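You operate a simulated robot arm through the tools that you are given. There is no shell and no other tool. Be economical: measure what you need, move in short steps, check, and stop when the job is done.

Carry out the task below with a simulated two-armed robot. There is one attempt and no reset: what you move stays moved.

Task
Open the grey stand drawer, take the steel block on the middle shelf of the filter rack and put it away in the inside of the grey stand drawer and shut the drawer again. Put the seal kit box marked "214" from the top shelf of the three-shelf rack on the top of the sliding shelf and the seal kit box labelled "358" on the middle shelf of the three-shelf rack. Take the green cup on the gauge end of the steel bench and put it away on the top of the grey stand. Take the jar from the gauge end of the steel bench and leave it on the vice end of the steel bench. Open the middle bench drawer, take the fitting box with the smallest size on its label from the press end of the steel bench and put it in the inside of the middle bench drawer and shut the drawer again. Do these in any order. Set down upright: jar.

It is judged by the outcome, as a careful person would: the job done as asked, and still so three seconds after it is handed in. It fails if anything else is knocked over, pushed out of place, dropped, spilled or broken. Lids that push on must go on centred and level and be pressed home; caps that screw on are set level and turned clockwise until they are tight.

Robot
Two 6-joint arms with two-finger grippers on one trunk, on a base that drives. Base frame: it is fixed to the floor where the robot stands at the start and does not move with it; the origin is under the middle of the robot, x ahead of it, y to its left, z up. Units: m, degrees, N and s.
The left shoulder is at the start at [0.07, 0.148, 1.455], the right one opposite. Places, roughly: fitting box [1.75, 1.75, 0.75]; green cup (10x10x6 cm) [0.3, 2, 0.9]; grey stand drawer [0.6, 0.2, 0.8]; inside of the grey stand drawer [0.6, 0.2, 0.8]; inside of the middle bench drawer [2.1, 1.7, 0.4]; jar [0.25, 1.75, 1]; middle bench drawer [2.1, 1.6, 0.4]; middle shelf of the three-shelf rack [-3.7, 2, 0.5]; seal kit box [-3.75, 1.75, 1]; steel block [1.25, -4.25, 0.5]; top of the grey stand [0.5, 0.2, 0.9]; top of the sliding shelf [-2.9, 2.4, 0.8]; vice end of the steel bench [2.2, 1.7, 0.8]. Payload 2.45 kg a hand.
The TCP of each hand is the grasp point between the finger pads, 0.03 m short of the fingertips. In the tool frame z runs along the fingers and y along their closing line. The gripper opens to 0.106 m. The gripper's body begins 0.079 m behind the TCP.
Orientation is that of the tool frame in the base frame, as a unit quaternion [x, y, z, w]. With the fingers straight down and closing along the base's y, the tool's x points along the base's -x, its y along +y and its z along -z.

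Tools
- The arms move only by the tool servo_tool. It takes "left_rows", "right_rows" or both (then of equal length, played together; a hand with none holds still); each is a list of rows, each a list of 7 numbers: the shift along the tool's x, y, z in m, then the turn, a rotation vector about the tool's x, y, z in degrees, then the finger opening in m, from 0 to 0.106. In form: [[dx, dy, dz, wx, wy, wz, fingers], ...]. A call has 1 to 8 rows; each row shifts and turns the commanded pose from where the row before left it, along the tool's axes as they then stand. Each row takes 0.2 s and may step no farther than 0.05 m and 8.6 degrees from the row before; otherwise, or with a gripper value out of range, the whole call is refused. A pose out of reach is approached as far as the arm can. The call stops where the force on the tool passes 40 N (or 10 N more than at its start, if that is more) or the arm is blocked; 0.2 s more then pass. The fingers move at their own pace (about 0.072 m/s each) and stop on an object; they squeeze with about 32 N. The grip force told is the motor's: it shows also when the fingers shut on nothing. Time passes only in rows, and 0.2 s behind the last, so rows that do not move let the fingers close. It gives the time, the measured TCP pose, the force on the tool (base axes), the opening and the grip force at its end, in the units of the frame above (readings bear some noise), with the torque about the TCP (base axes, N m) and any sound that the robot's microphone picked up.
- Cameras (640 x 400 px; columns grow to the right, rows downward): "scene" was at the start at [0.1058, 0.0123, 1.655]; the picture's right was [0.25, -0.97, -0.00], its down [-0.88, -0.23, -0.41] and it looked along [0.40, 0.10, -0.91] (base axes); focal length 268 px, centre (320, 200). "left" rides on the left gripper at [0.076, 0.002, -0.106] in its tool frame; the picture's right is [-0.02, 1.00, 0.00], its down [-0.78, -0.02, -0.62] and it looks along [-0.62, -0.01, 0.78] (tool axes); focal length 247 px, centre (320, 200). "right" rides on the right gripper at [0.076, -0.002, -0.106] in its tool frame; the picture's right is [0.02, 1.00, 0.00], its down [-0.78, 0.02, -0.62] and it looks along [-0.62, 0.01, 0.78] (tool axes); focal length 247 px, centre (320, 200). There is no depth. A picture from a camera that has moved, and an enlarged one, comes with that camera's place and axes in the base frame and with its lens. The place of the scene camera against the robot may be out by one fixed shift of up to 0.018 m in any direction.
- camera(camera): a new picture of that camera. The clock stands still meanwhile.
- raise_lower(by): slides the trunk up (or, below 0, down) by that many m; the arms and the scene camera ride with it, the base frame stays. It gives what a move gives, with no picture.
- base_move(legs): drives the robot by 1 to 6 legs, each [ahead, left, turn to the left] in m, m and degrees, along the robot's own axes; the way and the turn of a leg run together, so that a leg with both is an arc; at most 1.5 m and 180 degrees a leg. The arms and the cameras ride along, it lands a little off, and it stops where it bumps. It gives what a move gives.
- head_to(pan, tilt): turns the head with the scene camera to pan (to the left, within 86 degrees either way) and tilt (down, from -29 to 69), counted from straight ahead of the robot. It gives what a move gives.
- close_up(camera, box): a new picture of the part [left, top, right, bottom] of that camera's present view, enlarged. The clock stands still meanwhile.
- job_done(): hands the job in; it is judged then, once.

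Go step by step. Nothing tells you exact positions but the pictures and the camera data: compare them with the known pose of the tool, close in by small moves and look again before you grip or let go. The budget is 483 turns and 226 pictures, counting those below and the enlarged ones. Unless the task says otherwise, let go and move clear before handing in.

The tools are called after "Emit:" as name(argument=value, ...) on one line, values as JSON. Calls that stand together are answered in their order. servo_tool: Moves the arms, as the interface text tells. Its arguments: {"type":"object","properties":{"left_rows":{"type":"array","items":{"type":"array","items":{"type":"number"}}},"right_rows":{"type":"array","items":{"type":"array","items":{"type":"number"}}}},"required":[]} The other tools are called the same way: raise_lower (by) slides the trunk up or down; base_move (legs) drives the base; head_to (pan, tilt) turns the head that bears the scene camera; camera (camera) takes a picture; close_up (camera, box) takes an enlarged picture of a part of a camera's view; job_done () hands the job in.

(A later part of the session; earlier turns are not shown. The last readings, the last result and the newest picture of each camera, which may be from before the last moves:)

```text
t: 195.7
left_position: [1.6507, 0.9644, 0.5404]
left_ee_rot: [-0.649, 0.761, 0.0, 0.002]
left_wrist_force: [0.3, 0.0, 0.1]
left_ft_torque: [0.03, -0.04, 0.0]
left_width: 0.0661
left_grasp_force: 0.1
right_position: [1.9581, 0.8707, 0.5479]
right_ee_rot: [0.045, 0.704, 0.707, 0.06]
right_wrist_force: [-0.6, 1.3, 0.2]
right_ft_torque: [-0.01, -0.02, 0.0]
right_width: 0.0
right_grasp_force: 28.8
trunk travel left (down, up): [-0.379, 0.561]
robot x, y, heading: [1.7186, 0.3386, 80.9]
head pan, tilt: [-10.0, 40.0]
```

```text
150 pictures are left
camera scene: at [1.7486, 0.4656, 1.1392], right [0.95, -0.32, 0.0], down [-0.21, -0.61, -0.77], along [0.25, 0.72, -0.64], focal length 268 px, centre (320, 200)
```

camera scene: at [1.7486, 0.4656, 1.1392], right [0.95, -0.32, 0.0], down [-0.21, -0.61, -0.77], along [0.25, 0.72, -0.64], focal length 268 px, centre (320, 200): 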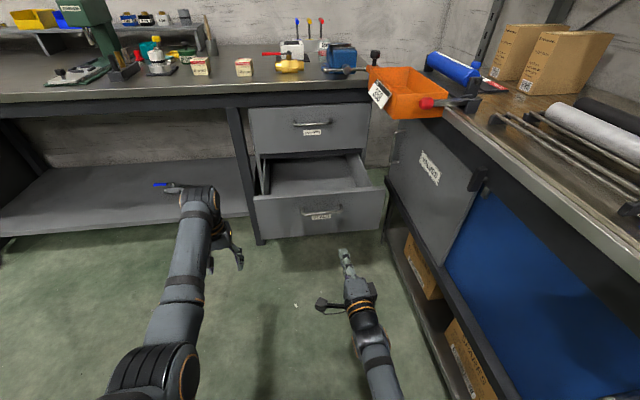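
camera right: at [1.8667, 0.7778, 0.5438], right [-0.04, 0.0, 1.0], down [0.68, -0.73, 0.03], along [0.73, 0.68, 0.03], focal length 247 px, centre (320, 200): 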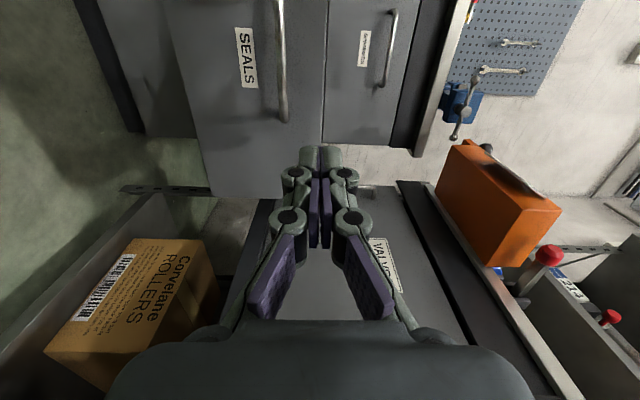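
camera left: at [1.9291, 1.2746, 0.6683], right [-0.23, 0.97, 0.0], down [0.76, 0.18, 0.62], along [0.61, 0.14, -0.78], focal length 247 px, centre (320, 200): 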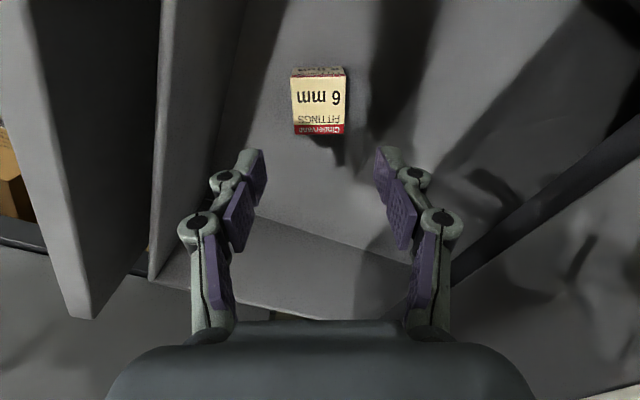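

Lower 18 mm so the fist lands between handle and top edge, extend the right hand, and pull the left one back a little.

Emit:
servo_tool(right_rows=[[0, 0, 0.04, 0, 0, 0, 0.0], [0, 0, 0.04, 0, 0, 0, 0.0], [0, 0, 0.04, 0, 0, 0, 0.0]], left_rows=[[0.025, 0, 0.0, 0, 0, 0, 0.066], [0.025, 0, 0, 0, 0, 0, 0.066], [0.025, 0, 0, 0, 0, 0, 0.066]])

Emit:
raise_lower(by=-0.018)

Emit:
base_move(legs=[[0.12, 0, 0]])

Emit:
camera(camera="right")

```text
t: 196.5
left_position: [1.6369, 0.8931, 0.5399]
left_ee_rot: [-0.65, 0.76, 0.0, 0.0]
left_wrist_force: [-0.4, 0.5, -0.3]
left_ft_torque: [-0.02, 0.03, 0.02]
left_width: 0.0662
left_grasp_force: 0.1
right_position: [1.9783, 0.9924, 0.5477]
right_ee_rot: [0.046, 0.704, 0.706, 0.061]
right_wrist_force: [-0.9, 0.2, 0.4]
right_ft_torque: [0.01, -0.03, 0.02]
right_width: 0.0003
right_grasp_force: 29.0
trunk travel left (down, up): [-0.379, 0.561]
robot x, y, heading: [1.7158, 0.3352, 81.0]
head pan, tilt: [-10.0, 40.0]
```

```text
t: 197.1
left_position: [1.6372, 0.8923, 0.523]
left_ee_rot: [-0.649, 0.761, 0.0, 0.001]
left_wrist_force: [0.3, -0.5, -0.6]
left_ft_torque: [0.03, 0.0, -0.01]
left_width: 0.066
left_grasp_force: 0.0
right_position: [1.9772, 0.9913, 0.5325]
right_ee_rot: [0.045, 0.704, 0.706, 0.061]
right_wrist_force: [0.6, -0.1, 0.2]
right_ft_torque: [-0.02, 0.01, 0.04]
right_width: 0.0
right_grasp_force: 28.6
trunk travel left (down, up): [-0.361, 0.579]
robot x, y, heading: [1.7145, 0.338, 81.0]
head pan, tilt: [-10.0, 40.0]
```

```text
t: 198.4
left_position: [1.6572, 1.0109, 0.5217]
left_ee_rot: [-0.65, 0.76, -0.001, 0.001]
left_wrist_force: [0.5, 0.5, -0.4]
left_ft_torque: [0.0, 0.02, 0.01]
left_width: 0.0659
left_grasp_force: 0.1
right_position: [1.9974, 1.1097, 0.5294]
right_ee_rot: [0.046, 0.705, 0.706, 0.061]
right_wrist_force: [0.9, -0.6, 0.0]
right_ft_torque: [0.05, -0.01, -0.01]
right_width: 0.0
right_grasp_force: 28.4
trunk travel left (down, up): [-0.361, 0.579]
robot x, y, heading: [1.7373, 0.4544, 81.0]
head pan, tilt: [-10.0, 40.0]
```

```text
149 pictures are left
camera right: at [1.905, 1.0161, 0.527], right [-0.04, 0.0, 1.0], down [0.68, -0.73, 0.03], along [0.73, 0.68, 0.03], focal length 247 px, centre (320, 200)
```

right: 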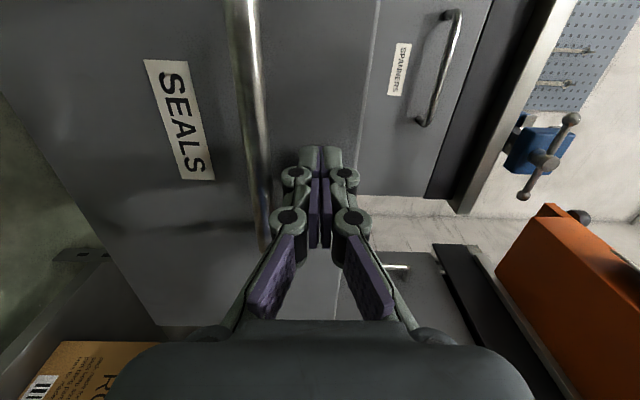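

Fist well placed above the handle. Push.

Emit:
base_move(legs=[[0.2, 0, 0]])

Emit:
camera(camera="right")

```text
t: 200.0
left_position: [1.6897, 1.2075, 0.5225]
left_ee_rot: [-0.648, 0.762, -0.001, 0.0]
left_wrist_force: [0.0, -0.3, -0.6]
left_ft_torque: [-0.02, 0.03, 0.02]
left_width: 0.066
left_grasp_force: 0.1
right_position: [2.0296, 1.3063, 0.5295]
right_ee_rot: [0.047, 0.704, 0.706, 0.062]
right_wrist_force: [-0.1, -0.4, -0.3]
right_ft_torque: [0.01, 0.0, -0.01]
right_width: 0.0
right_grasp_force: 28.5
trunk travel left (down, up): [-0.361, 0.579]
robot x, y, heading: [1.7628, 0.6551, 80.8]
head pan, tilt: [-10.0, 40.0]
```

```text
148 pictures are left
camera right: at [1.9371, 1.2119, 0.527], right [-0.04, 0.0, 1.0], down [0.68, -0.73, 0.03], along [0.73, 0.68, 0.03], focal length 247 px, centre (320, 200)
```

right: 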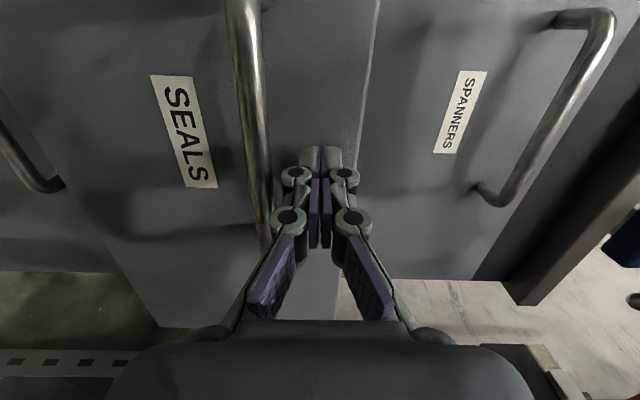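

Nearly shut; finish with the arm until it stops.

Emit:
servo_tool(right_rows=[[0, 0, 0.03, 0, 0, 0, 0.0], [0, 0, 0.03, 0, 0, 0, 0.0], [0, 0, 0.012, 0, 0, 0, 0.0], [0, 0, 0.01, 0, 0, 0, 0.0], [0, 0, 0.008, 0, 0, 0, 0.0], [0, 0, 0.006, 0, 0, 0, 0.0]])

Emit:
camera(camera="right")

Emit:
camera(camera="scene")

```text
t: 201.0
left_position: [1.6888, 1.2065, 0.5225]
left_ee_rot: [-0.649, 0.761, 0.0, 0.002]
left_wrist_force: [0.8, 1.1, -0.3]
left_ft_torque: [0.02, -0.01, -0.03]
left_width: 0.066
left_grasp_force: 0.0
right_position: [2.0412, 1.3831, 0.5306]
right_ee_rot: [0.048, 0.703, 0.707, 0.063]
right_wrist_force: [-1.0, -6.3, 2.2]
right_ft_torque: [0.08, -0.06, -0.09]
right_width: 0.0061
right_grasp_force: 28.8
trunk travel left (down, up): [-0.361, 0.579]
robot x, y, heading: [1.7656, 0.6538, 81.2]
head pan, tilt: [-10.0, 40.0]
stopped in row 5 (right hand): the force on the tool passed its limit at 67 N (the readings are from after the stop); the commanded pose is now the measured one
```

```text
147 pictures are left
camera right: at [1.9487, 1.2898, 0.5261], right [-0.04, 0.0, 1.0], down [0.68, -0.73, 0.03], along [0.73, 0.68, 0.03], focal length 247 px, centre (320, 200)
```

right: 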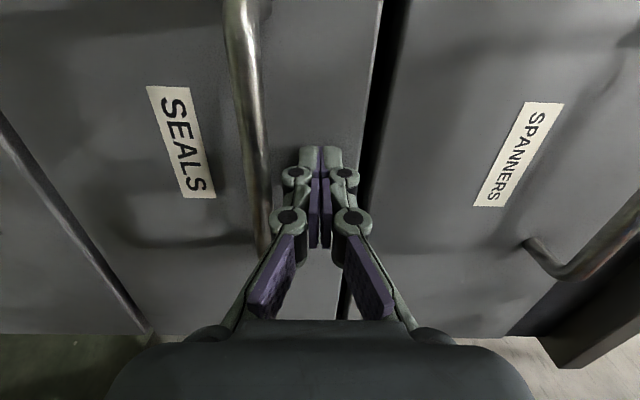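

```text
146 pictures are left
camera scene: at [1.7985, 0.7794, 1.1214], right [0.94, -0.33, 0.0], down [-0.21, -0.61, -0.77], along [0.25, 0.72, -0.64], focal length 268 px, centre (320, 200)
```

scene: 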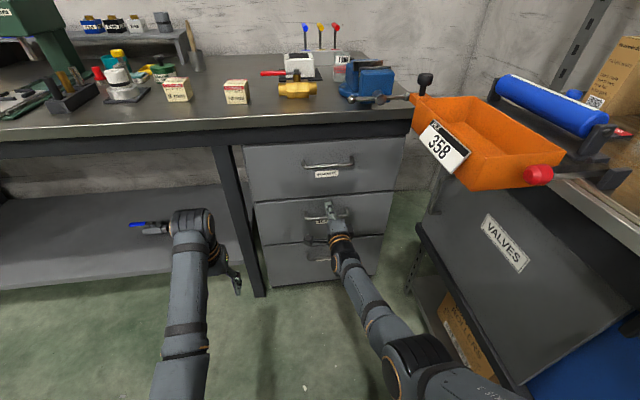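

Drawer shut with the 6 mm box inside. Now to the grey stand's south side: retract, back away, raise trunk and go around.

Emit:
servo_tool(right_rows=[[0, 0, -0.04, 0, 0, 0, 0.07], [0, 0, -0.04, 0, 0, 0, 0.07], [0, 0, -0.04, 0, 0, 0, 0.07], [0, 0, -0.03, 0, 0, 0, 0.07]])

Emit:
base_move(legs=[[-0.8, 0, 0], [-0.8, 0, 0], [0, 1.2, 0]])

Emit:
raise_lower(by=0.22)

Emit:
head_to(pan=0, tilt=35)

Emit:
camera(camera="scene")

Emit:
camera(camera="right")

```text
t: 202.0
left_position: [1.6881, 1.2067, 0.5226]
left_ee_rot: [-0.648, 0.762, 0.0, 0.001]
left_wrist_force: [-0.8, 0.2, 0.4]
left_ft_torque: [0.01, 0.01, 0.0]
left_width: 0.0662
left_grasp_force: 0.1
right_position: [2.017, 1.2347, 0.5291]
right_ee_rot: [0.047, 0.703, 0.706, 0.063]
right_wrist_force: [-0.9, -0.2, 0.6]
right_ft_torque: [0.01, 0.01, 0.0]
right_width: 0.0699
right_grasp_force: 0.1
trunk travel left (down, up): [-0.361, 0.579]
robot x, y, heading: [1.7673, 0.6544, 80.8]
head pan, tilt: [-10.0, 40.0]
```

```text
t: 215.9
left_position: [0.2325, -0.2431, 0.5214]
left_ee_rot: [-0.668, 0.744, -0.001, 0.0]
left_wrist_force: [0.1, 0.2, -0.2]
left_ft_torque: [0.02, -0.03, 0.0]
left_width: 0.0662
left_grasp_force: 0.0
right_position: [0.5597, -0.1973, 0.5273]
right_ee_rot: [0.028, 0.705, 0.708, 0.043]
right_wrist_force: [0.2, 0.2, -0.1]
right_ft_torque: [0.02, 0.03, -0.01]
right_width: 0.0699
right_grasp_force: 0.1
trunk travel left (down, up): [-0.361, 0.579]
robot x, y, heading: [0.338, -0.7871, 83.7]
head pan, tilt: [-10.0, 40.0]
```

```text
t: 218.2
left_position: [0.2334, -0.2434, 0.7422]
left_ee_rot: [-0.669, 0.744, -0.001, 0.001]
left_wrist_force: [-0.4, 0.6, -0.3]
left_ft_torque: [0.01, -0.02, 0.01]
left_width: 0.0662
left_grasp_force: 0.1
right_position: [0.5598, -0.1975, 0.7474]
right_ee_rot: [0.029, 0.705, 0.707, 0.043]
right_wrist_force: [0.5, -0.2, -0.4]
right_ft_torque: [0.0, -0.01, 0.0]
right_width: 0.0701
right_grasp_force: 0.0
trunk travel left (down, up): [-0.581, 0.359]
robot x, y, heading: [0.3388, -0.7943, 84.0]
head pan, tilt: [-10.0, 40.0]
```

```text
t: 218.9
left_position: [0.2335, -0.244, 0.743]
left_ee_rot: [-0.668, 0.744, 0.0, 0.0]
left_wrist_force: [-0.8, 0.1, 0.0]
left_ft_torque: [-0.03, -0.01, -0.02]
left_width: 0.066
left_grasp_force: 0.1
right_position: [0.5591, -0.1972, 0.7483]
right_ee_rot: [0.028, 0.705, 0.708, 0.044]
right_wrist_force: [0.3, 0.4, 0.8]
right_ft_torque: [0.02, 0.0, -0.02]
right_width: 0.0699
right_grasp_force: 0.0
trunk travel left (down, up): [-0.581, 0.359]
robot x, y, heading: [0.3398, -0.7917, 83.9]
head pan, tilt: [0.0, 35.0]
```

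```text
145 pictures are left
camera scene: at [0.351, -0.6575, 1.3488], right [0.99, -0.1, 0.0], down [-0.06, -0.57, -0.82], along [0.09, 0.81, -0.57], focal length 268 px, centre (320, 200)
```

scene: 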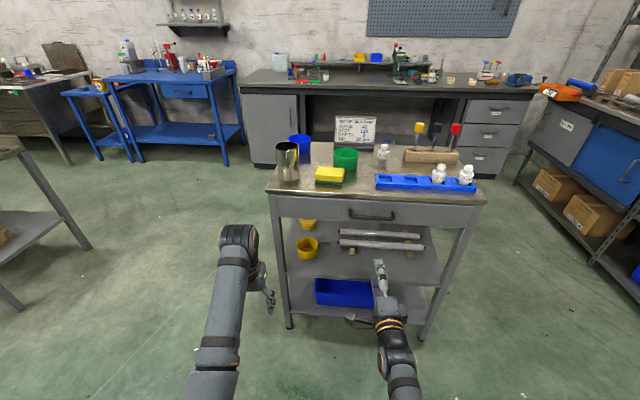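

```text
144 pictures are left
camera right: at [0.4722, -0.2956, 0.7446], right [-0.04, 0.0, 1.0], down [0.72, -0.7, 0.03], along [0.7, 0.72, 0.03], focal length 247 px, centre (320, 200)
```

right: 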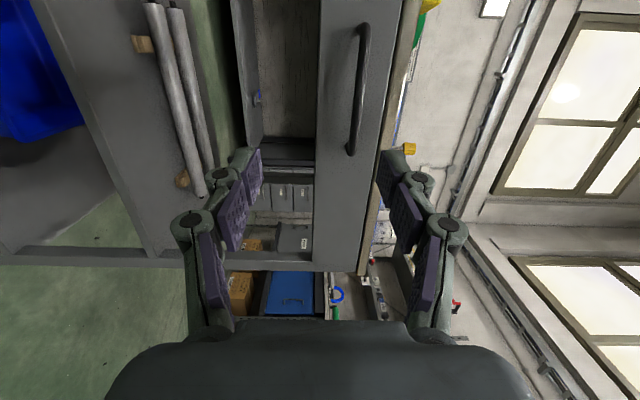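

Handle estimated near (0.59, 0.01, 0.80). Align heading, raise, and approach.

Emit:
raise_lower(by=0.052)

Emit:
base_move(legs=[[0, 0, -3], [0.1, 0, 0]])

Emit:
camera(camera="right")

```text
t: 219.8
left_position: [0.2324, -0.2431, 0.7953]
left_ee_rot: [-0.668, 0.744, -0.002, 0.001]
left_wrist_force: [0.4, -0.2, 0.5]
left_ft_torque: [0.0, 0.0, -0.03]
left_width: 0.0662
left_grasp_force: 0.1
right_position: [0.5593, -0.1967, 0.7993]
right_ee_rot: [0.028, 0.705, 0.708, 0.043]
right_wrist_force: [0.3, 0.0, -0.1]
right_ft_torque: [0.05, 0.02, 0.02]
right_width: 0.07
right_grasp_force: 0.1
trunk travel left (down, up): [-0.633, 0.307]
robot x, y, heading: [0.3388, -0.7925, 84.0]
head pan, tilt: [0.0, 35.0]
```

```text
t: 221.4
left_position: [0.2769, -0.1389, 0.7955]
left_ee_rot: [-0.649, 0.761, -0.002, 0.001]
left_wrist_force: [-0.3, -0.5, -0.8]
left_ft_torque: [-0.02, -0.01, 0.0]
left_width: 0.0661
left_grasp_force: 0.1
right_position: [0.6064, -0.1105, 0.7996]
right_ee_rot: [0.047, 0.704, 0.706, 0.062]
right_wrist_force: [0.6, -0.5, 1.6]
right_ft_torque: [0.01, 0.0, -0.01]
right_width: 0.0698
right_grasp_force: 0.0
trunk travel left (down, up): [-0.633, 0.307]
robot x, y, heading: [0.3546, -0.6922, 81.1]
head pan, tilt: [0.0, 35.0]
```

```text
143 pictures are left
camera right: at [0.5142, -0.2042, 0.7963], right [-0.04, 0.0, 1.0], down [0.68, -0.73, 0.03], along [0.73, 0.68, 0.03], focal length 247 px, centre (320, 200)
```

right: 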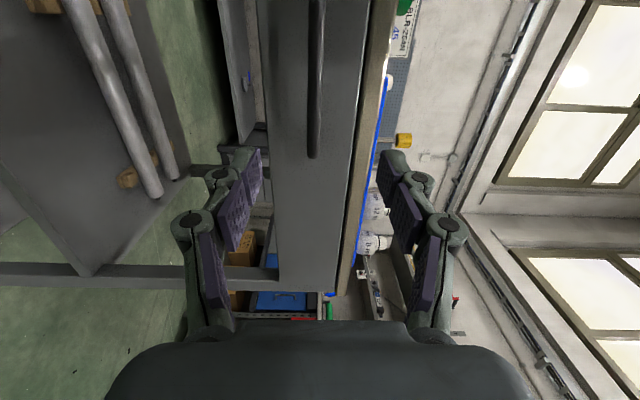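

Narrow the opening to avoid the table edge; shift slightly left and close in.

Emit:
base_move(legs=[[0.05, 0.025, 0]])

Emit:
servo_tool(right_rows=[[0, 0, 0, 0, 0, 0, 0.036], [0, 0, 0, 0, 0, 0, 0.036]])

Emit:
camera(camera="right")

Emit:
close_up(camera="scene", box=[280, 160, 480, 300])

```text
t: 222.4
left_position: [0.2603, -0.0857, 0.7939]
left_ee_rot: [-0.649, 0.761, -0.001, 0.001]
left_wrist_force: [0.6, 0.8, 0.3]
left_ft_torque: [-0.03, 0.0, -0.02]
left_width: 0.0664
left_grasp_force: 0.1
right_position: [0.5889, -0.0568, 0.7995]
right_ee_rot: [0.047, 0.704, 0.706, 0.061]
right_wrist_force: [0.7, -0.1, 0.6]
right_ft_torque: [-0.01, 0.0, 0.01]
right_width: 0.07
right_grasp_force: 0.0
trunk travel left (down, up): [-0.633, 0.307]
robot x, y, heading: [0.34, -0.6419, 80.8]
head pan, tilt: [0.0, 35.0]
```

```text
t: 223.0
left_position: [0.2602, -0.0857, 0.7945]
left_ee_rot: [-0.649, 0.761, -0.002, 0.0]
left_wrist_force: [-0.4, 0.2, 0.2]
left_ft_torque: [0.01, -0.01, 0.0]
left_width: 0.066
left_grasp_force: 0.0
right_position: [0.5899, -0.0571, 0.8003]
right_ee_rot: [0.047, 0.704, 0.706, 0.061]
right_wrist_force: [-0.2, 0.6, 0.0]
right_ft_torque: [0.02, 0.01, 0.03]
right_width: 0.0359
right_grasp_force: 0.1
trunk travel left (down, up): [-0.633, 0.307]
robot x, y, heading: [0.3392, -0.6379, 81.1]
head pan, tilt: [0.0, 35.0]
```

```text
142 pictures are left
camera right: at [0.497, -0.1506, 0.7961], right [-0.04, 0.0, 1.0], down [0.68, -0.73, 0.03], along [0.73, 0.68, 0.03], focal length 247 px, centre (320, 200)
```

right: 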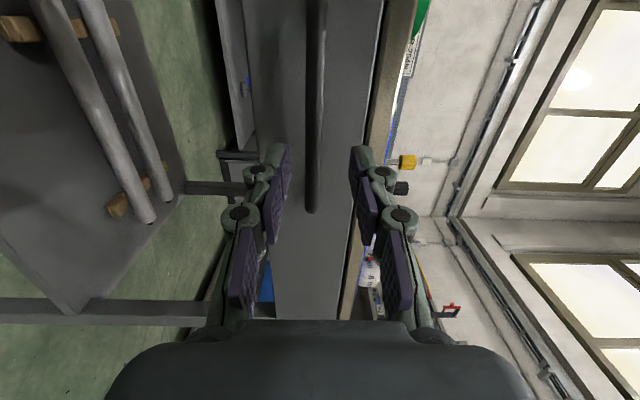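

```text
2.86 times, centred on (380, 230) of scene
camera zoom: at [0.3569, -0.5051, 1.4007], right [0.99, -0.16, 0.0], down [-0.09, -0.57, -0.82], along [0.13, 0.81, -0.57], focal length 766 px, centre (149, 114)
```

zoom: 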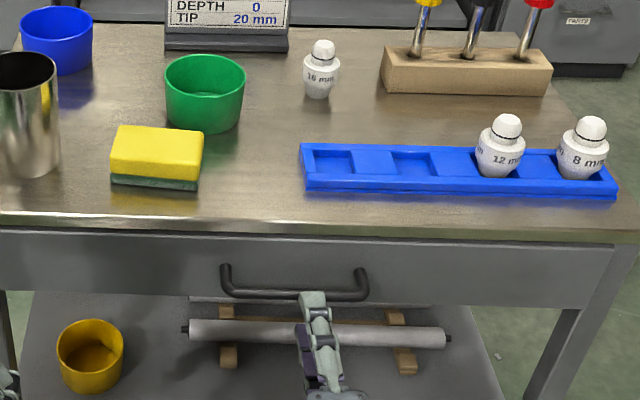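

Emit:
servo_tool(right_rows=[[0, 0, 0.03, 0, 0, 0, 0.036], [0, 0, 0.02, 0, 0, 0, 0.036], [0, 0, 0, 0, 0, 0, 0.0], [0, 0, 0, 0, 0, 0, 0.0], [0, 0, 0, 0, 0, 0, 0.0]])

Emit:
camera(camera="right")

```text
t: 224.2
left_position: [0.261, -0.0848, 0.793]
left_ee_rot: [-0.649, 0.761, -0.001, 0.0]
left_wrist_force: [1.2, -0.3, 0.4]
left_ft_torque: [-0.01, 0.01, -0.02]
left_width: 0.0659
left_grasp_force: 0.0
right_position: [0.5965, -0.0094, 0.7945]
right_ee_rot: [0.047, 0.707, 0.703, 0.06]
right_wrist_force: [-1.9, -1.9, -19.3]
right_ft_torque: [0.04, 0.77, 0.03]
right_width: 0.0105
right_grasp_force: 37.7
trunk travel left (down, up): [-0.633, 0.307]
robot x, y, heading: [0.3378, -0.6395, 80.9]
head pan, tilt: [0.0, 35.0]
```

```text
140 pictures are left
camera right: at [0.5042, -0.1019, 0.7928], right [-0.04, 0.01, 1.0], down [0.68, -0.73, 0.03], along [0.73, 0.68, 0.02], focal length 247 px, centre (320, 200)
```

right: 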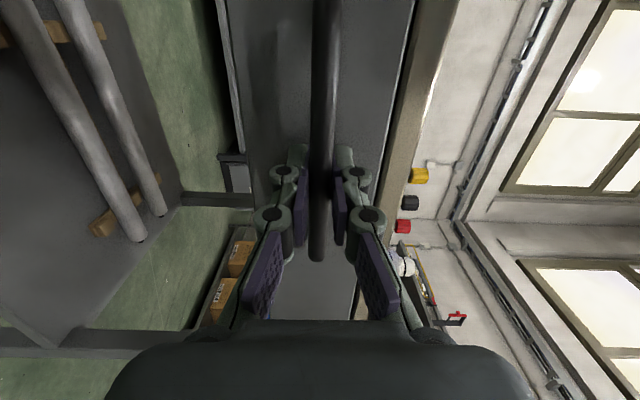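

Gripped. Pull gently with the base.

Emit:
base_move(legs=[[-0.1, 0, 0]])

Emit:
camera(camera="scene")

```text
t: 225.3
left_position: [0.2426, -0.1836, 0.7921]
left_ee_rot: [-0.65, 0.76, -0.003, -0.001]
left_wrist_force: [0.3, -0.5, 0.4]
left_ft_torque: [0.0, 0.01, -0.03]
left_width: 0.0662
left_grasp_force: 0.1
right_position: [0.5766, -0.1063, 0.7963]
right_ee_rot: [0.046, 0.708, 0.702, 0.06]
right_wrist_force: [-27.1, 7.4, -24.7]
right_ft_torque: [0.07, 0.85, -0.18]
right_width: 0.0103
right_grasp_force: 38.3
trunk travel left (down, up): [-0.633, 0.307]
robot x, y, heading: [0.32, -0.7356, 81.1]
head pan, tilt: [0.0, 35.0]
```

```text
139 pictures are left
camera scene: at [0.3377, -0.6007, 1.4003], right [0.99, -0.16, 0.0], down [-0.09, -0.57, -0.82], along [0.13, 0.81, -0.58], focal length 268 px, centre (320, 200)
```

scene: 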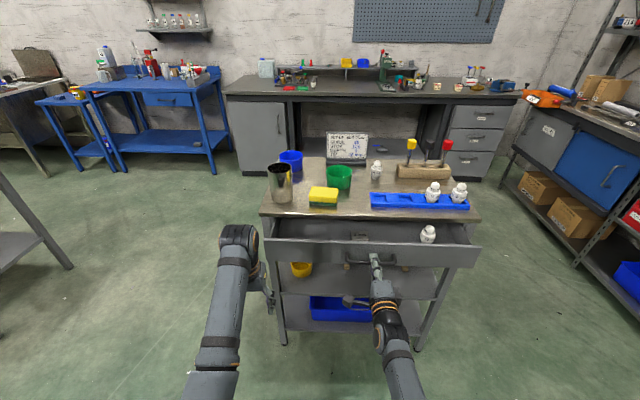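

Opening; a white bottle is inside at right. Pull 13 cm more, slightly leftward.

Emit:
base_move(legs=[[-0.13, 0.012, 0]])

Emit:
camera(camera="scene")

```text
t: 226.6
left_position: [0.2147, -0.3136, 0.7939]
left_ee_rot: [-0.649, 0.761, 0.001, -0.001]
left_wrist_force: [-0.4, -0.4, -0.2]
left_ft_torque: [0.01, 0.0, -0.03]
left_width: 0.0662
left_grasp_force: 0.1
right_position: [0.5493, -0.2364, 0.7954]
right_ee_rot: [0.048, 0.707, 0.703, 0.059]
right_wrist_force: [22.0, -3.0, -11.8]
right_ft_torque: [0.03, 0.6, -0.83]
right_width: 0.0106
right_grasp_force: 37.9
trunk travel left (down, up): [-0.633, 0.307]
robot x, y, heading: [0.292, -0.8651, 81.1]
head pan, tilt: [0.0, 35.0]
```

```text
138 pictures are left
camera scene: at [0.3138, -0.733, 1.4006], right [0.99, -0.16, 0.0], down [-0.09, -0.57, -0.82], along [0.13, 0.81, -0.57], focal length 268 px, centre (320, 200)
```

scene: 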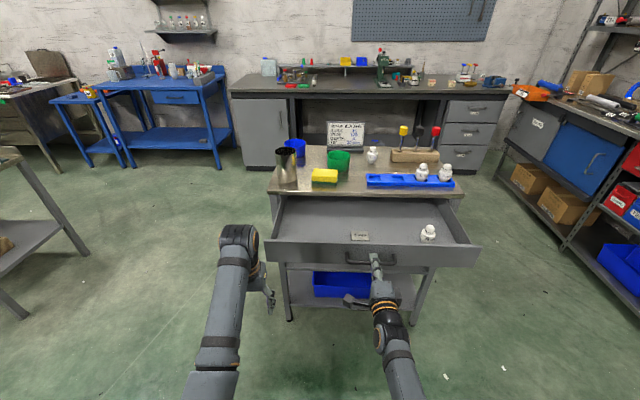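

Drawer open enough. Release, back off and turn south to survey the route to the filter rack.

Emit:
servo_tool(right_rows=[[0, 0, 0, 0, 0, 0, 0.03], [0, 0, 0, 0, 0, 0, 0.036], [0, 0, -0.04, 0, 0, 0, 0.036], [0, 0, -0.04, 0, 0, 0, 0.036], [0, 0, -0.04, 0, 0, 0, 0.036]])

Emit:
base_move(legs=[[-0.3, -0.1, 0], [0, -0.5, 0], [0, 0, -85], [0, 0, -85]])

Emit:
head_to(pan=0, tilt=20)

Emit:
camera(camera="scene")

```text
t: 227.8
left_position: [0.2118, -0.315, 0.7951]
left_ee_rot: [-0.648, 0.761, 0.0, 0.002]
left_wrist_force: [-0.2, -0.5, 0.4]
left_ft_torque: [0.0, 0.01, 0.0]
left_width: 0.0662
left_grasp_force: 0.0
right_position: [0.5319, -0.355, 0.7991]
right_ee_rot: [0.039, 0.704, 0.707, 0.065]
right_wrist_force: [0.2, 0.1, -0.9]
right_ft_torque: [-0.03, -0.02, 0.0]
right_width: 0.0359
right_grasp_force: 0.1
trunk travel left (down, up): [-0.633, 0.307]
robot x, y, heading: [0.2896, -0.8672, 81.2]
head pan, tilt: [0.0, 35.0]
```

```text
t: 239.8
left_position: [1.0055, -1.7942, 0.7944]
left_ee_rot: [0.703, 0.712, -0.001, 0.0]
left_wrist_force: [0.0, 1.0, 0.0]
left_ft_torque: [-0.01, 0.0, 0.01]
left_width: 0.0661
left_grasp_force: 0.1
right_position: [0.6832, -1.8061, 0.7943]
right_ee_rot: [0.708, 0.021, -0.006, 0.706]
right_wrist_force: [-0.3, 0.4, 0.1]
right_ft_torque: [-0.04, 0.0, -0.03]
right_width: 0.0359
right_grasp_force: 0.1
trunk travel left (down, up): [-0.633, 0.307]
robot x, y, heading: [0.8321, -1.2607, -89.2]
head pan, tilt: [0.0, 35.0]
```

```text
t: 240.5
left_position: [1.0058, -1.7944, 0.7948]
left_ee_rot: [0.703, 0.711, 0.0, 0.0]
left_wrist_force: [0.1, 1.0, 0.1]
left_ft_torque: [0.0, -0.01, -0.01]
left_width: 0.0656
left_grasp_force: 0.0
right_position: [0.6831, -1.8048, 0.7932]
right_ee_rot: [0.708, 0.022, -0.006, 0.706]
right_wrist_force: [-0.7, -0.5, 0.4]
right_ft_torque: [0.0, -0.01, 0.01]
right_width: 0.0361
right_grasp_force: 0.0
trunk travel left (down, up): [-0.633, 0.307]
robot x, y, heading: [0.8363, -1.2648, -89.0]
head pan, tilt: [0.0, 20.0]
```

```text
137 pictures are left
camera scene: at [0.8345, -1.4081, 1.4246], right [-1.0, -0.01, 0.0], down [0.0, 0.34, -0.94], along [0.01, -0.94, -0.34], focal length 268 px, centre (320, 200)
```

scene: 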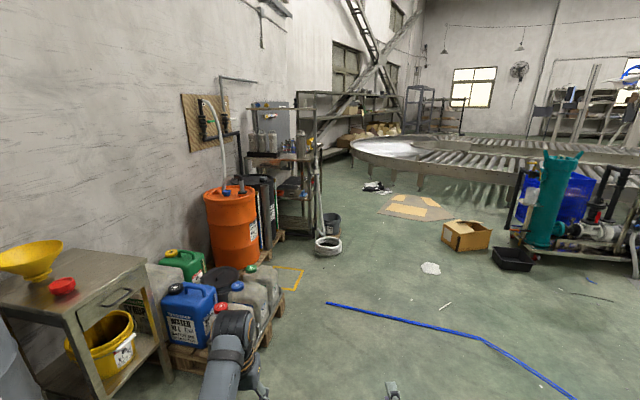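

Emit:
close_up(camera="scene", box=[190, 90, 380, 280])

```text
2.11 times, centred on (285, 185) of scene
camera zoom: at [0.8345, -1.4081, 1.4246], right [-1.0, -0.01, 0.0], down [0.0, 0.34, -0.94], along [0.01, -0.94, -0.34], focal length 564 px, centre (394, 232)
```

zoom: 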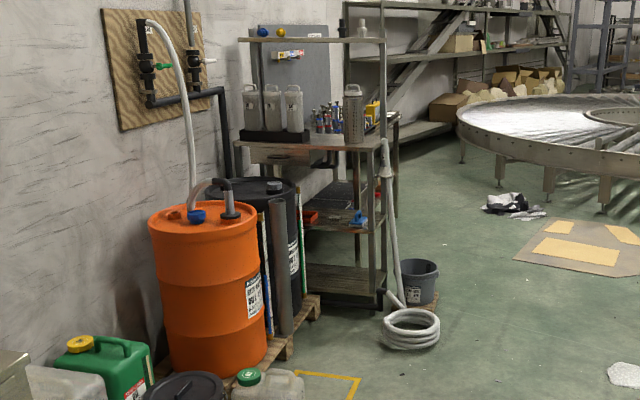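

Emit:
base_move(legs=[[1.2, 0.0, 0]])

Emit:
head_to(pan=0, tilt=40)

Emit:
camera(camera="scene")

```text
t: 246.6
left_position: [1.0162, -3.0015, 0.7937]
left_ee_rot: [0.705, 0.709, 0.0, 0.0]
left_wrist_force: [0.3, -0.8, 0.6]
left_ft_torque: [0.0, 0.0, 0.01]
left_width: 0.0658
left_grasp_force: 0.1
right_position: [0.6946, -3.0103, 0.7934]
right_ee_rot: [0.708, 0.02, -0.007, 0.706]
right_wrist_force: [0.1, -0.5, 1.1]
right_ft_torque: [-0.04, -0.03, 0.02]
right_width: 0.0359
right_grasp_force: 0.1
trunk travel left (down, up): [-0.633, 0.307]
robot x, y, heading: [0.8514, -2.4656, -89.4]
head pan, tilt: [0.0, 20.0]
```

```text
t: 247.5
left_position: [1.0175, -3.0014, 0.7941]
left_ee_rot: [0.705, 0.709, 0.0, 0.0]
left_wrist_force: [-0.4, 0.2, 0.4]
left_ft_torque: [0.0, -0.04, 0.06]
left_width: 0.066
left_grasp_force: 0.0
right_position: [0.6922, -3.0102, 0.7939]
right_ee_rot: [0.708, 0.02, -0.006, 0.706]
right_wrist_force: [0.3, 0.1, -0.2]
right_ft_torque: [0.05, -0.06, -0.01]
right_width: 0.036
right_grasp_force: 0.1
trunk travel left (down, up): [-0.633, 0.307]
robot x, y, heading: [0.8468, -2.4682, -89.5]
head pan, tilt: [0.0, 40.0]
```

```text
135 pictures are left
camera scene: at [0.8474, -2.606, 1.3933], right [-1.0, -0.01, 0.0], down [-0.01, 0.64, -0.77], along [0.01, -0.77, -0.64], focal length 268 px, centre (320, 200)
```

scene: 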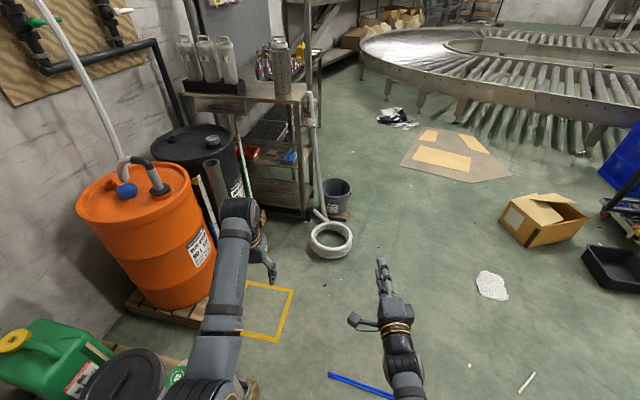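

Emit:
close_up(camera="scene", box=[220, 60, 360, 270])

```text
1.90 times, centred on (290, 165) of scene
camera zoom: at [0.8474, -2.606, 1.3933], right [-1.0, -0.01, 0.0], down [-0.01, 0.64, -0.77], along [0.01, -0.77, -0.64], focal length 510 px, centre (377, 267)
```

zoom: 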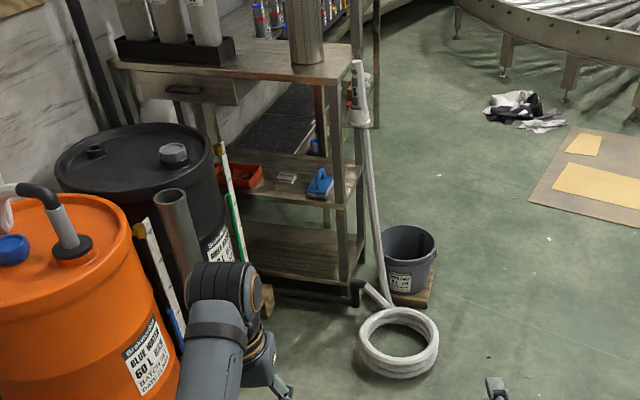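

Emit:
head_to(pan=0, tilt=62)

Emit:
camera(camera="scene")

```text
t: 248.3
left_position: [1.0171, -3.0009, 0.7959]
left_ee_rot: [0.704, 0.71, 0.0, -0.001]
left_wrist_force: [-0.3, 0.1, -0.4]
left_ft_torque: [0.04, -0.01, 0.01]
left_width: 0.0658
left_grasp_force: 0.0
right_position: [0.6943, -3.0097, 0.7931]
right_ee_rot: [0.708, 0.02, -0.007, 0.705]
right_wrist_force: [0.1, -0.6, -0.8]
right_ft_torque: [-0.03, 0.02, 0.02]
right_width: 0.036
right_grasp_force: 0.0
trunk travel left (down, up): [-0.633, 0.307]
robot x, y, heading: [0.8483, -2.4696, -89.6]
head pan, tilt: [0.0, 62.0]
```

```text
133 pictures are left
camera scene: at [0.8472, -2.5854, 1.3643], right [-1.0, -0.01, 0.0], down [-0.01, 0.88, -0.47], along [0.0, -0.47, -0.88], focal length 268 px, centre (320, 200)
```

scene: 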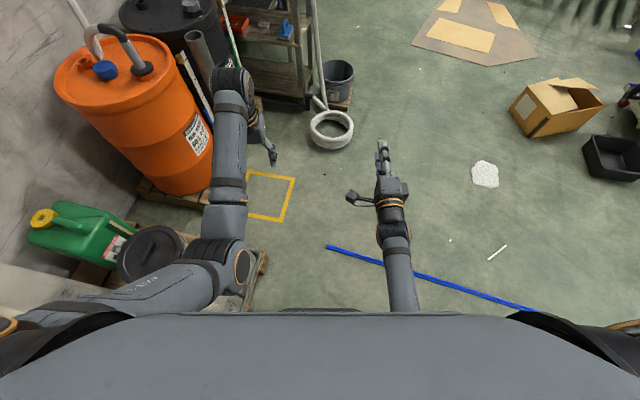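

The blue strip looks flat on the floor; I go along x≈0.80 between it and the pallet.

Emit:
base_move(legs=[[0, -0.05, 0], [0.75, 0, 0]])

Emit:
camera(camera="scene")

```text
t: 252.9
left_position: [0.9812, -3.7529, 0.7941]
left_ee_rot: [0.7, 0.714, 0.0, -0.001]
left_wrist_force: [0.2, -0.7, 0.4]
left_ft_torque: [0.04, -0.02, -0.01]
left_width: 0.0662
left_grasp_force: 0.0
right_position: [0.6585, -3.766, 0.7943]
right_ee_rot: [0.708, 0.024, -0.003, 0.706]
right_wrist_force: [0.3, -0.3, 0.3]
right_ft_torque: [0.02, 0.02, -0.04]
right_width: 0.0361
right_grasp_force: 0.1
trunk travel left (down, up): [-0.633, 0.307]
robot x, y, heading: [0.8095, -3.2238, -88.9]
head pan, tilt: [0.0, 62.0]
```

```text
132 pictures are left
camera scene: at [0.8081, -3.3392, 1.3642], right [-1.0, -0.02, 0.0], down [-0.02, 0.88, -0.47], along [0.01, -0.47, -0.88], focal length 268 px, centre (320, 200)
```

scene: 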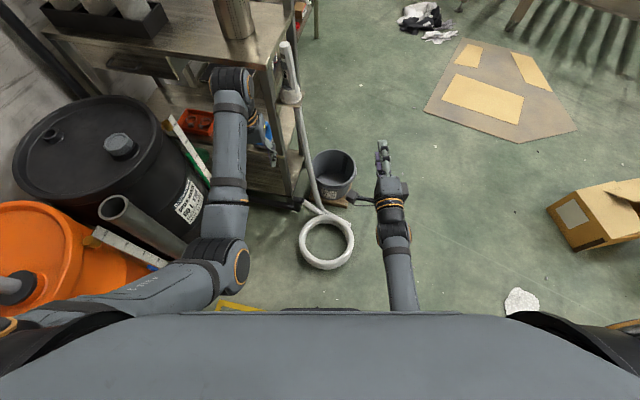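

Emit:
camera(camera="left")

Emit:
close_up(camera="scene", box=[170, 90, 310, 210])

```text
131 pictures are left
camera left: at [0.9807, -3.6768, 0.9002], right [1.0, 0.0, 0.0], down [0.0, -0.78, 0.62], along [0.0, -0.62, -0.78], focal length 247 px, centre (320, 200)
```

left: 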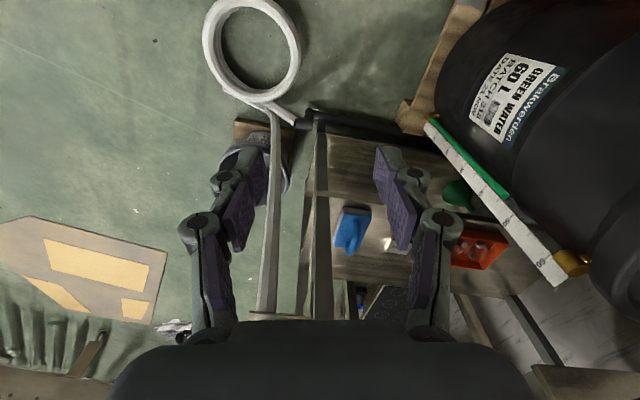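

```text
3.33 times, centred on (240, 150) of scene
camera zoom: at [0.8081, -3.3392, 1.3642], right [-1.0, -0.02, 0.0], down [-0.02, 0.88, -0.47], along [0.01, -0.47, -0.88], focal length 893 px, centre (587, 367)
```

zoom: 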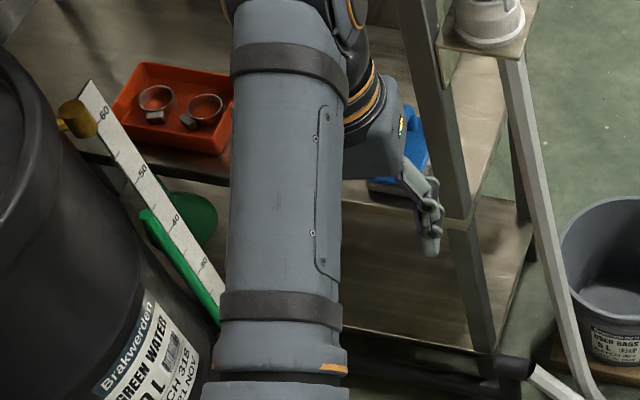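

Block is near (1.16, −4.105, 0.52) on the middle shelf, with a leaning ruler to its left side (x≈1.3). I'll pitch the left hand forward, shift base left and lower.

Emit:
servo_tool(left_rows=[[0, 0, 0, 0, -8.5, 0, 0.09], [0, 0, 0, 0, -8.5, 0, 0.09], [0, 0, 0, 0, -8.5, 0, 0.09], [0, 0, 0, 0, -8.5, 0, 0.09], [0, 0, 0, 0, -8.5, 0, 0.09], [0, 0, 0, 0, -8.5, 0, 0.09], [0, 0, 0, 0, -8.5, 0, 0.09], [0, 0, 0, 0, -8.5, 0, 0.09]])

Emit:
base_move(legs=[[-0.05, 0.12, 0]])

Emit:
raise_lower(by=-0.18)

Emit:
camera(camera="left")

Emit:
camera(camera="scene")

```text
t: 254.7
left_position: [0.9962, -3.7573, 0.7994]
left_ee_rot: [0.596, 0.568, -0.382, 0.419]
left_wrist_force: [-0.5, 0.9, 0.0]
left_ft_torque: [0.01, -0.01, 0.0]
left_width: 0.0902
left_grasp_force: 0.1
right_position: [0.6572, -3.7649, 0.7943]
right_ee_rot: [0.708, 0.024, -0.003, 0.706]
right_wrist_force: [0.3, 0.9, 0.0]
right_ft_torque: [-0.01, -0.02, 0.04]
right_width: 0.0357
right_grasp_force: 0.0
trunk travel left (down, up): [-0.633, 0.307]
robot x, y, heading: [0.8061, -3.2204, -89.1]
head pan, tilt: [0.0, 62.0]
```

```text
t: 256.0
left_position: [1.1051, -3.7066, 0.7961]
left_ee_rot: [0.594, 0.576, -0.374, 0.419]
left_wrist_force: [-1.1, -0.9, 0.1]
left_ft_torque: [0.04, -0.01, 0.09]
left_width: 0.09
left_grasp_force: 0.0
right_position: [0.7687, -3.723, 0.7927]
right_ee_rot: [0.707, 0.031, 0.003, 0.706]
right_wrist_force: [-1.2, -0.1, -0.2]
right_ft_torque: [-0.01, -0.01, 0.1]
right_width: 0.036
right_grasp_force: 0.1
trunk travel left (down, up): [-0.633, 0.307]
robot x, y, heading: [0.9105, -3.1765, -87.9]
head pan, tilt: [0.0, 62.0]
```

```text
t: 258.0
left_position: [1.106, -3.7064, 0.6145]
left_ee_rot: [0.594, 0.574, -0.376, 0.421]
left_wrist_force: [1.0, -0.4, 0.2]
left_ft_torque: [-0.03, 0.0, 0.0]
left_width: 0.0902
left_grasp_force: 0.0
right_position: [0.7686, -3.7222, 0.6152]
right_ee_rot: [0.707, 0.03, 0.003, 0.707]
right_wrist_force: [-0.1, -0.2, -0.5]
right_ft_torque: [0.01, 0.03, -0.02]
right_width: 0.036
right_grasp_force: 0.1
trunk travel left (down, up): [-0.453, 0.487]
robot x, y, heading: [0.9101, -3.1758, -88.1]
head pan, tilt: [0.0, 62.0]
```

```text
129 pictures are left
camera left: at [1.1073, -3.5792, 0.5835], right [1.0, 0.0, 0.09], down [-0.09, 0.29, 0.95], along [-0.02, -0.96, 0.29], focal length 247 px, centre (320, 200)
```

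left: 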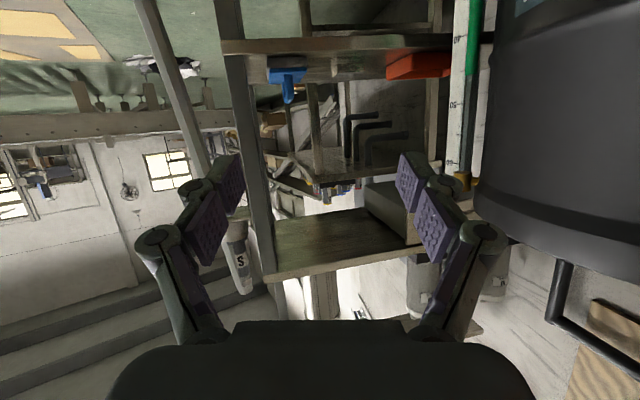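

```text
128 pictures are left
camera scene: at [0.9102, -3.2928, 1.1843], right [-1.0, -0.04, 0.0], down [-0.03, 0.88, -0.47], along [0.02, -0.47, -0.88], focal length 268 px, centre (320, 200)
```

scene: 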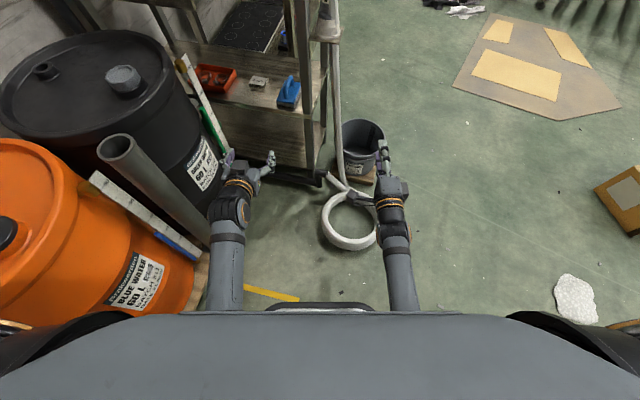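

Emit:
close_up(camera="scene", box=[190, 40, 330, 180])

Emit:
servo_tool(right_rows=[[0, 0, -0.04, 0, 0, 0, 0.036], [0, 0, -0.04, 0, 0, 0, 0.036], [0, 0, -0.04, 0, 0, 0, 0.036], [0, 0, -0.04, 0, 0, 0, 0.036]])

```text
2.86 times, centred on (260, 110) of scene
camera zoom: at [0.9102, -3.2928, 1.1843], right [-1.0, -0.04, 0.0], down [-0.03, 0.88, -0.47], along [0.02, -0.47, -0.88], focal length 766 px, centre (491, 457)
```

zoom: 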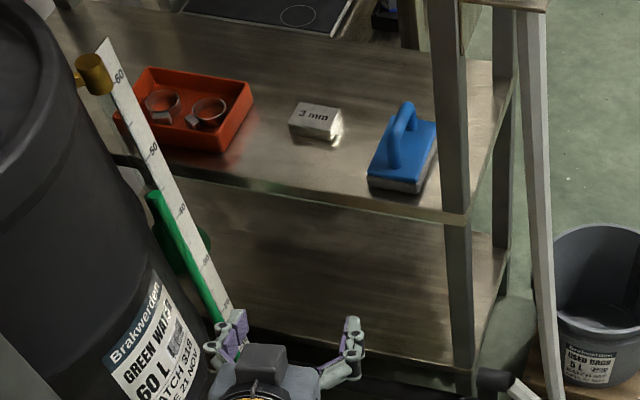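

```text
t: 259.0
left_position: [1.1048, -3.7051, 0.6161]
left_ee_rot: [0.594, 0.574, -0.375, 0.42]
left_wrist_force: [0.0, 0.7, 0.0]
left_ft_torque: [-0.01, -0.02, 0.01]
left_width: 0.0899
left_grasp_force: 0.1
right_position: [0.7587, -3.563, 0.6126]
right_ee_rot: [0.703, 0.07, 0.003, 0.708]
right_wrist_force: [-0.4, -0.4, -0.6]
right_ft_torque: [-0.04, 0.01, -0.01]
right_width: 0.0359
right_grasp_force: 0.0
trunk travel left (down, up): [-0.453, 0.487]
robot x, y, heading: [0.9084, -3.1771, -87.9]
head pan, tilt: [0.0, 62.0]
```

Block ("3 mm") centre about (1.172, −4.143), shelf z≈0.49. Fix the small roll, shift left and lower.

Emit:
servo_tool(left_rows=[[0, 0, 0, 0, 0, -5.5, 0.09], [0, 0.03, 0, 0, 0, 0, 0.09], [0, 0.03, 0, 0, 0, 0, 0.09]])

Emit:
raise_lower(by=-0.075)

Emit:
base_move(legs=[[0.19, 0, 0]])

Emit:
camera(camera="scene")

Emit:
camera(camera="left")

```text
t: 259.8
left_position: [1.1656, -3.7031, 0.6164]
left_ee_rot: [0.566, 0.603, -0.397, 0.4]
left_wrist_force: [0.5, -0.9, -0.2]
left_ft_torque: [-0.02, 0.01, -0.02]
left_width: 0.09
left_grasp_force: 0.1
right_position: [0.7575, -3.5609, 0.6103]
right_ee_rot: [0.705, 0.069, 0.004, 0.705]
right_wrist_force: [0.3, 0.6, 0.1]
right_ft_torque: [0.0, 0.0, 0.01]
right_width: 0.0358
right_grasp_force: 0.1
trunk travel left (down, up): [-0.453, 0.487]
robot x, y, heading: [0.908, -3.176, -88.1]
head pan, tilt: [0.0, 62.0]
```

```text
t: 260.9
left_position: [1.1648, -3.7032, 0.5399]
left_ee_rot: [0.566, 0.603, -0.395, 0.401]
left_wrist_force: [0.2, 0.5, -0.7]
left_ft_torque: [-0.01, 0.04, 0.01]
left_width: 0.0898
left_grasp_force: 0.1
right_position: [0.7579, -3.5593, 0.535]
right_ee_rot: [0.707, 0.069, 0.004, 0.704]
right_wrist_force: [-0.1, 0.7, 0.6]
right_ft_torque: [-0.02, 0.0, 0.01]
right_width: 0.036
right_grasp_force: 0.0
trunk travel left (down, up): [-0.378, 0.562]
robot x, y, heading: [0.9066, -3.174, -87.9]
head pan, tilt: [0.0, 62.0]
```

```text
t: 262.5
left_position: [1.1714, -3.8961, 0.5404]
left_ee_rot: [0.567, 0.601, -0.397, 0.4]
left_wrist_force: [-0.1, -0.1, 0.0]
left_ft_torque: [-0.03, 0.01, -0.02]
left_width: 0.0901
left_grasp_force: 0.1
right_position: [0.7636, -3.7506, 0.534]
right_ee_rot: [0.707, 0.068, 0.003, 0.704]
right_wrist_force: [0.5, -0.4, 0.2]
right_ft_torque: [0.0, 0.03, -0.01]
right_width: 0.0359
right_grasp_force: 0.1
trunk travel left (down, up): [-0.378, 0.562]
robot x, y, heading: [0.9153, -3.3679, -88.0]
head pan, tilt: [0.0, 62.0]
```

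```text
126 pictures are left
camera scene: at [0.9166, -3.485, 1.1091], right [-1.0, -0.03, 0.0], down [-0.03, 0.88, -0.47], along [0.02, -0.47, -0.88], focal length 268 px, centre (320, 200)
```

scene: 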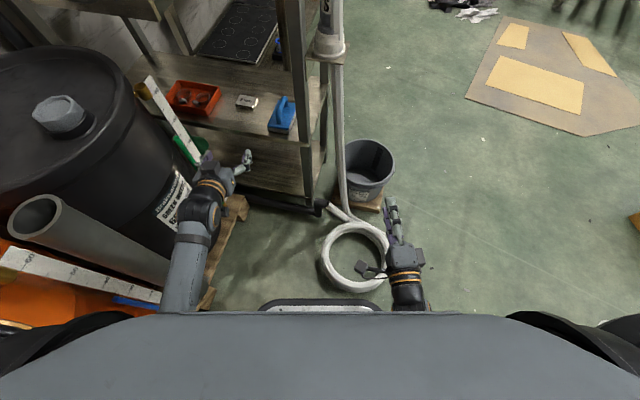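

```text
125 pictures are left
camera left: at [1.1654, -3.7688, 0.5073], right [1.0, 0.04, 0.0], down [-0.01, 0.29, 0.96], along [0.04, -0.96, 0.29], focal length 247 px, centre (320, 200)
```

left: 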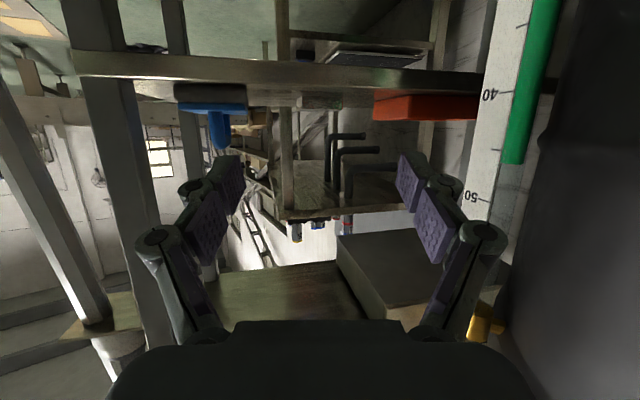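

Shelf surface is z≈0.465; block ~2.5 cm tall. Pitch the hand to 45° down and move in.

Emit:
servo_tool(left_rows=[[0, 0, 0, 0, 8.5, 0, 0.085], [0, 0, 0, 0, 8.5, 0, 0.085], [0, 0, 0, 0, 6, 0, 0.085], [-0.035, 0, 0.035, 0, 0, 0, 0.085], [-0.035, 0, 0.035, 0, 0, 0, 0.085], [-0.035, 0, 0.035, 0, 0, 0, 0.085]])

Emit:
camera(camera="left")

Emit:
close_up(camera="scene", box=[150, 50, 330, 200])

```text
t: 263.9
left_position: [1.1789, -4.0418, 0.5393]
left_ee_rot: [0.633, 0.67, -0.275, 0.272]
left_wrist_force: [-0.2, 0.4, 0.1]
left_ft_torque: [0.01, 0.04, 0.01]
left_width: 0.0848
left_grasp_force: 0.0
right_position: [0.7633, -3.7494, 0.534]
right_ee_rot: [0.707, 0.068, 0.004, 0.704]
right_wrist_force: [-0.9, -0.3, -0.1]
right_ft_torque: [-0.01, 0.01, 0.02]
right_width: 0.0359
right_grasp_force: 0.2
trunk travel left (down, up): [-0.378, 0.562]
robot x, y, heading: [0.916, -3.3663, -88.1]
head pan, tilt: [0.0, 62.0]
```

```text
124 pictures are left
camera left: at [1.1738, -3.9127, 0.5605], right [1.0, 0.03, -0.01], down [0.01, -0.11, 0.99], along [0.03, -0.99, -0.11], focal length 247 px, centre (320, 200)
```

left: 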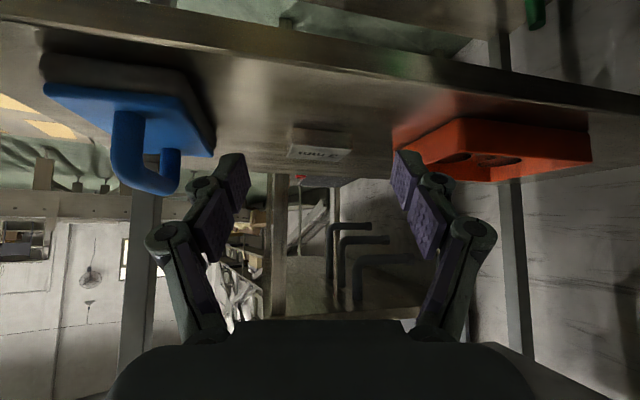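

```text
2.67 times, centred on (240, 125) of scene
camera zoom: at [0.9166, -3.4849, 1.1091], right [-1.0, -0.03, 0.0], down [-0.03, 0.88, -0.47], along [0.02, -0.47, -0.88], focal length 714 px, centre (533, 400)
```

zoom: 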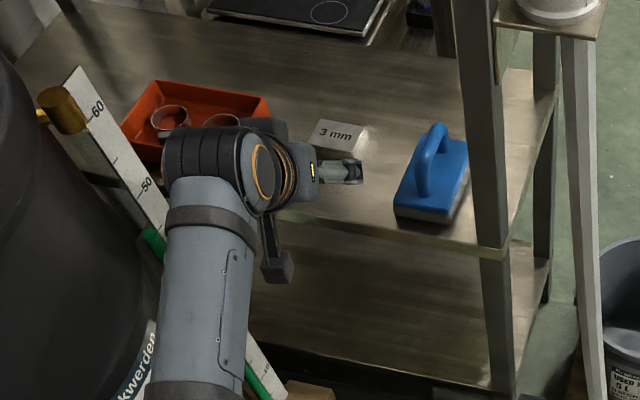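

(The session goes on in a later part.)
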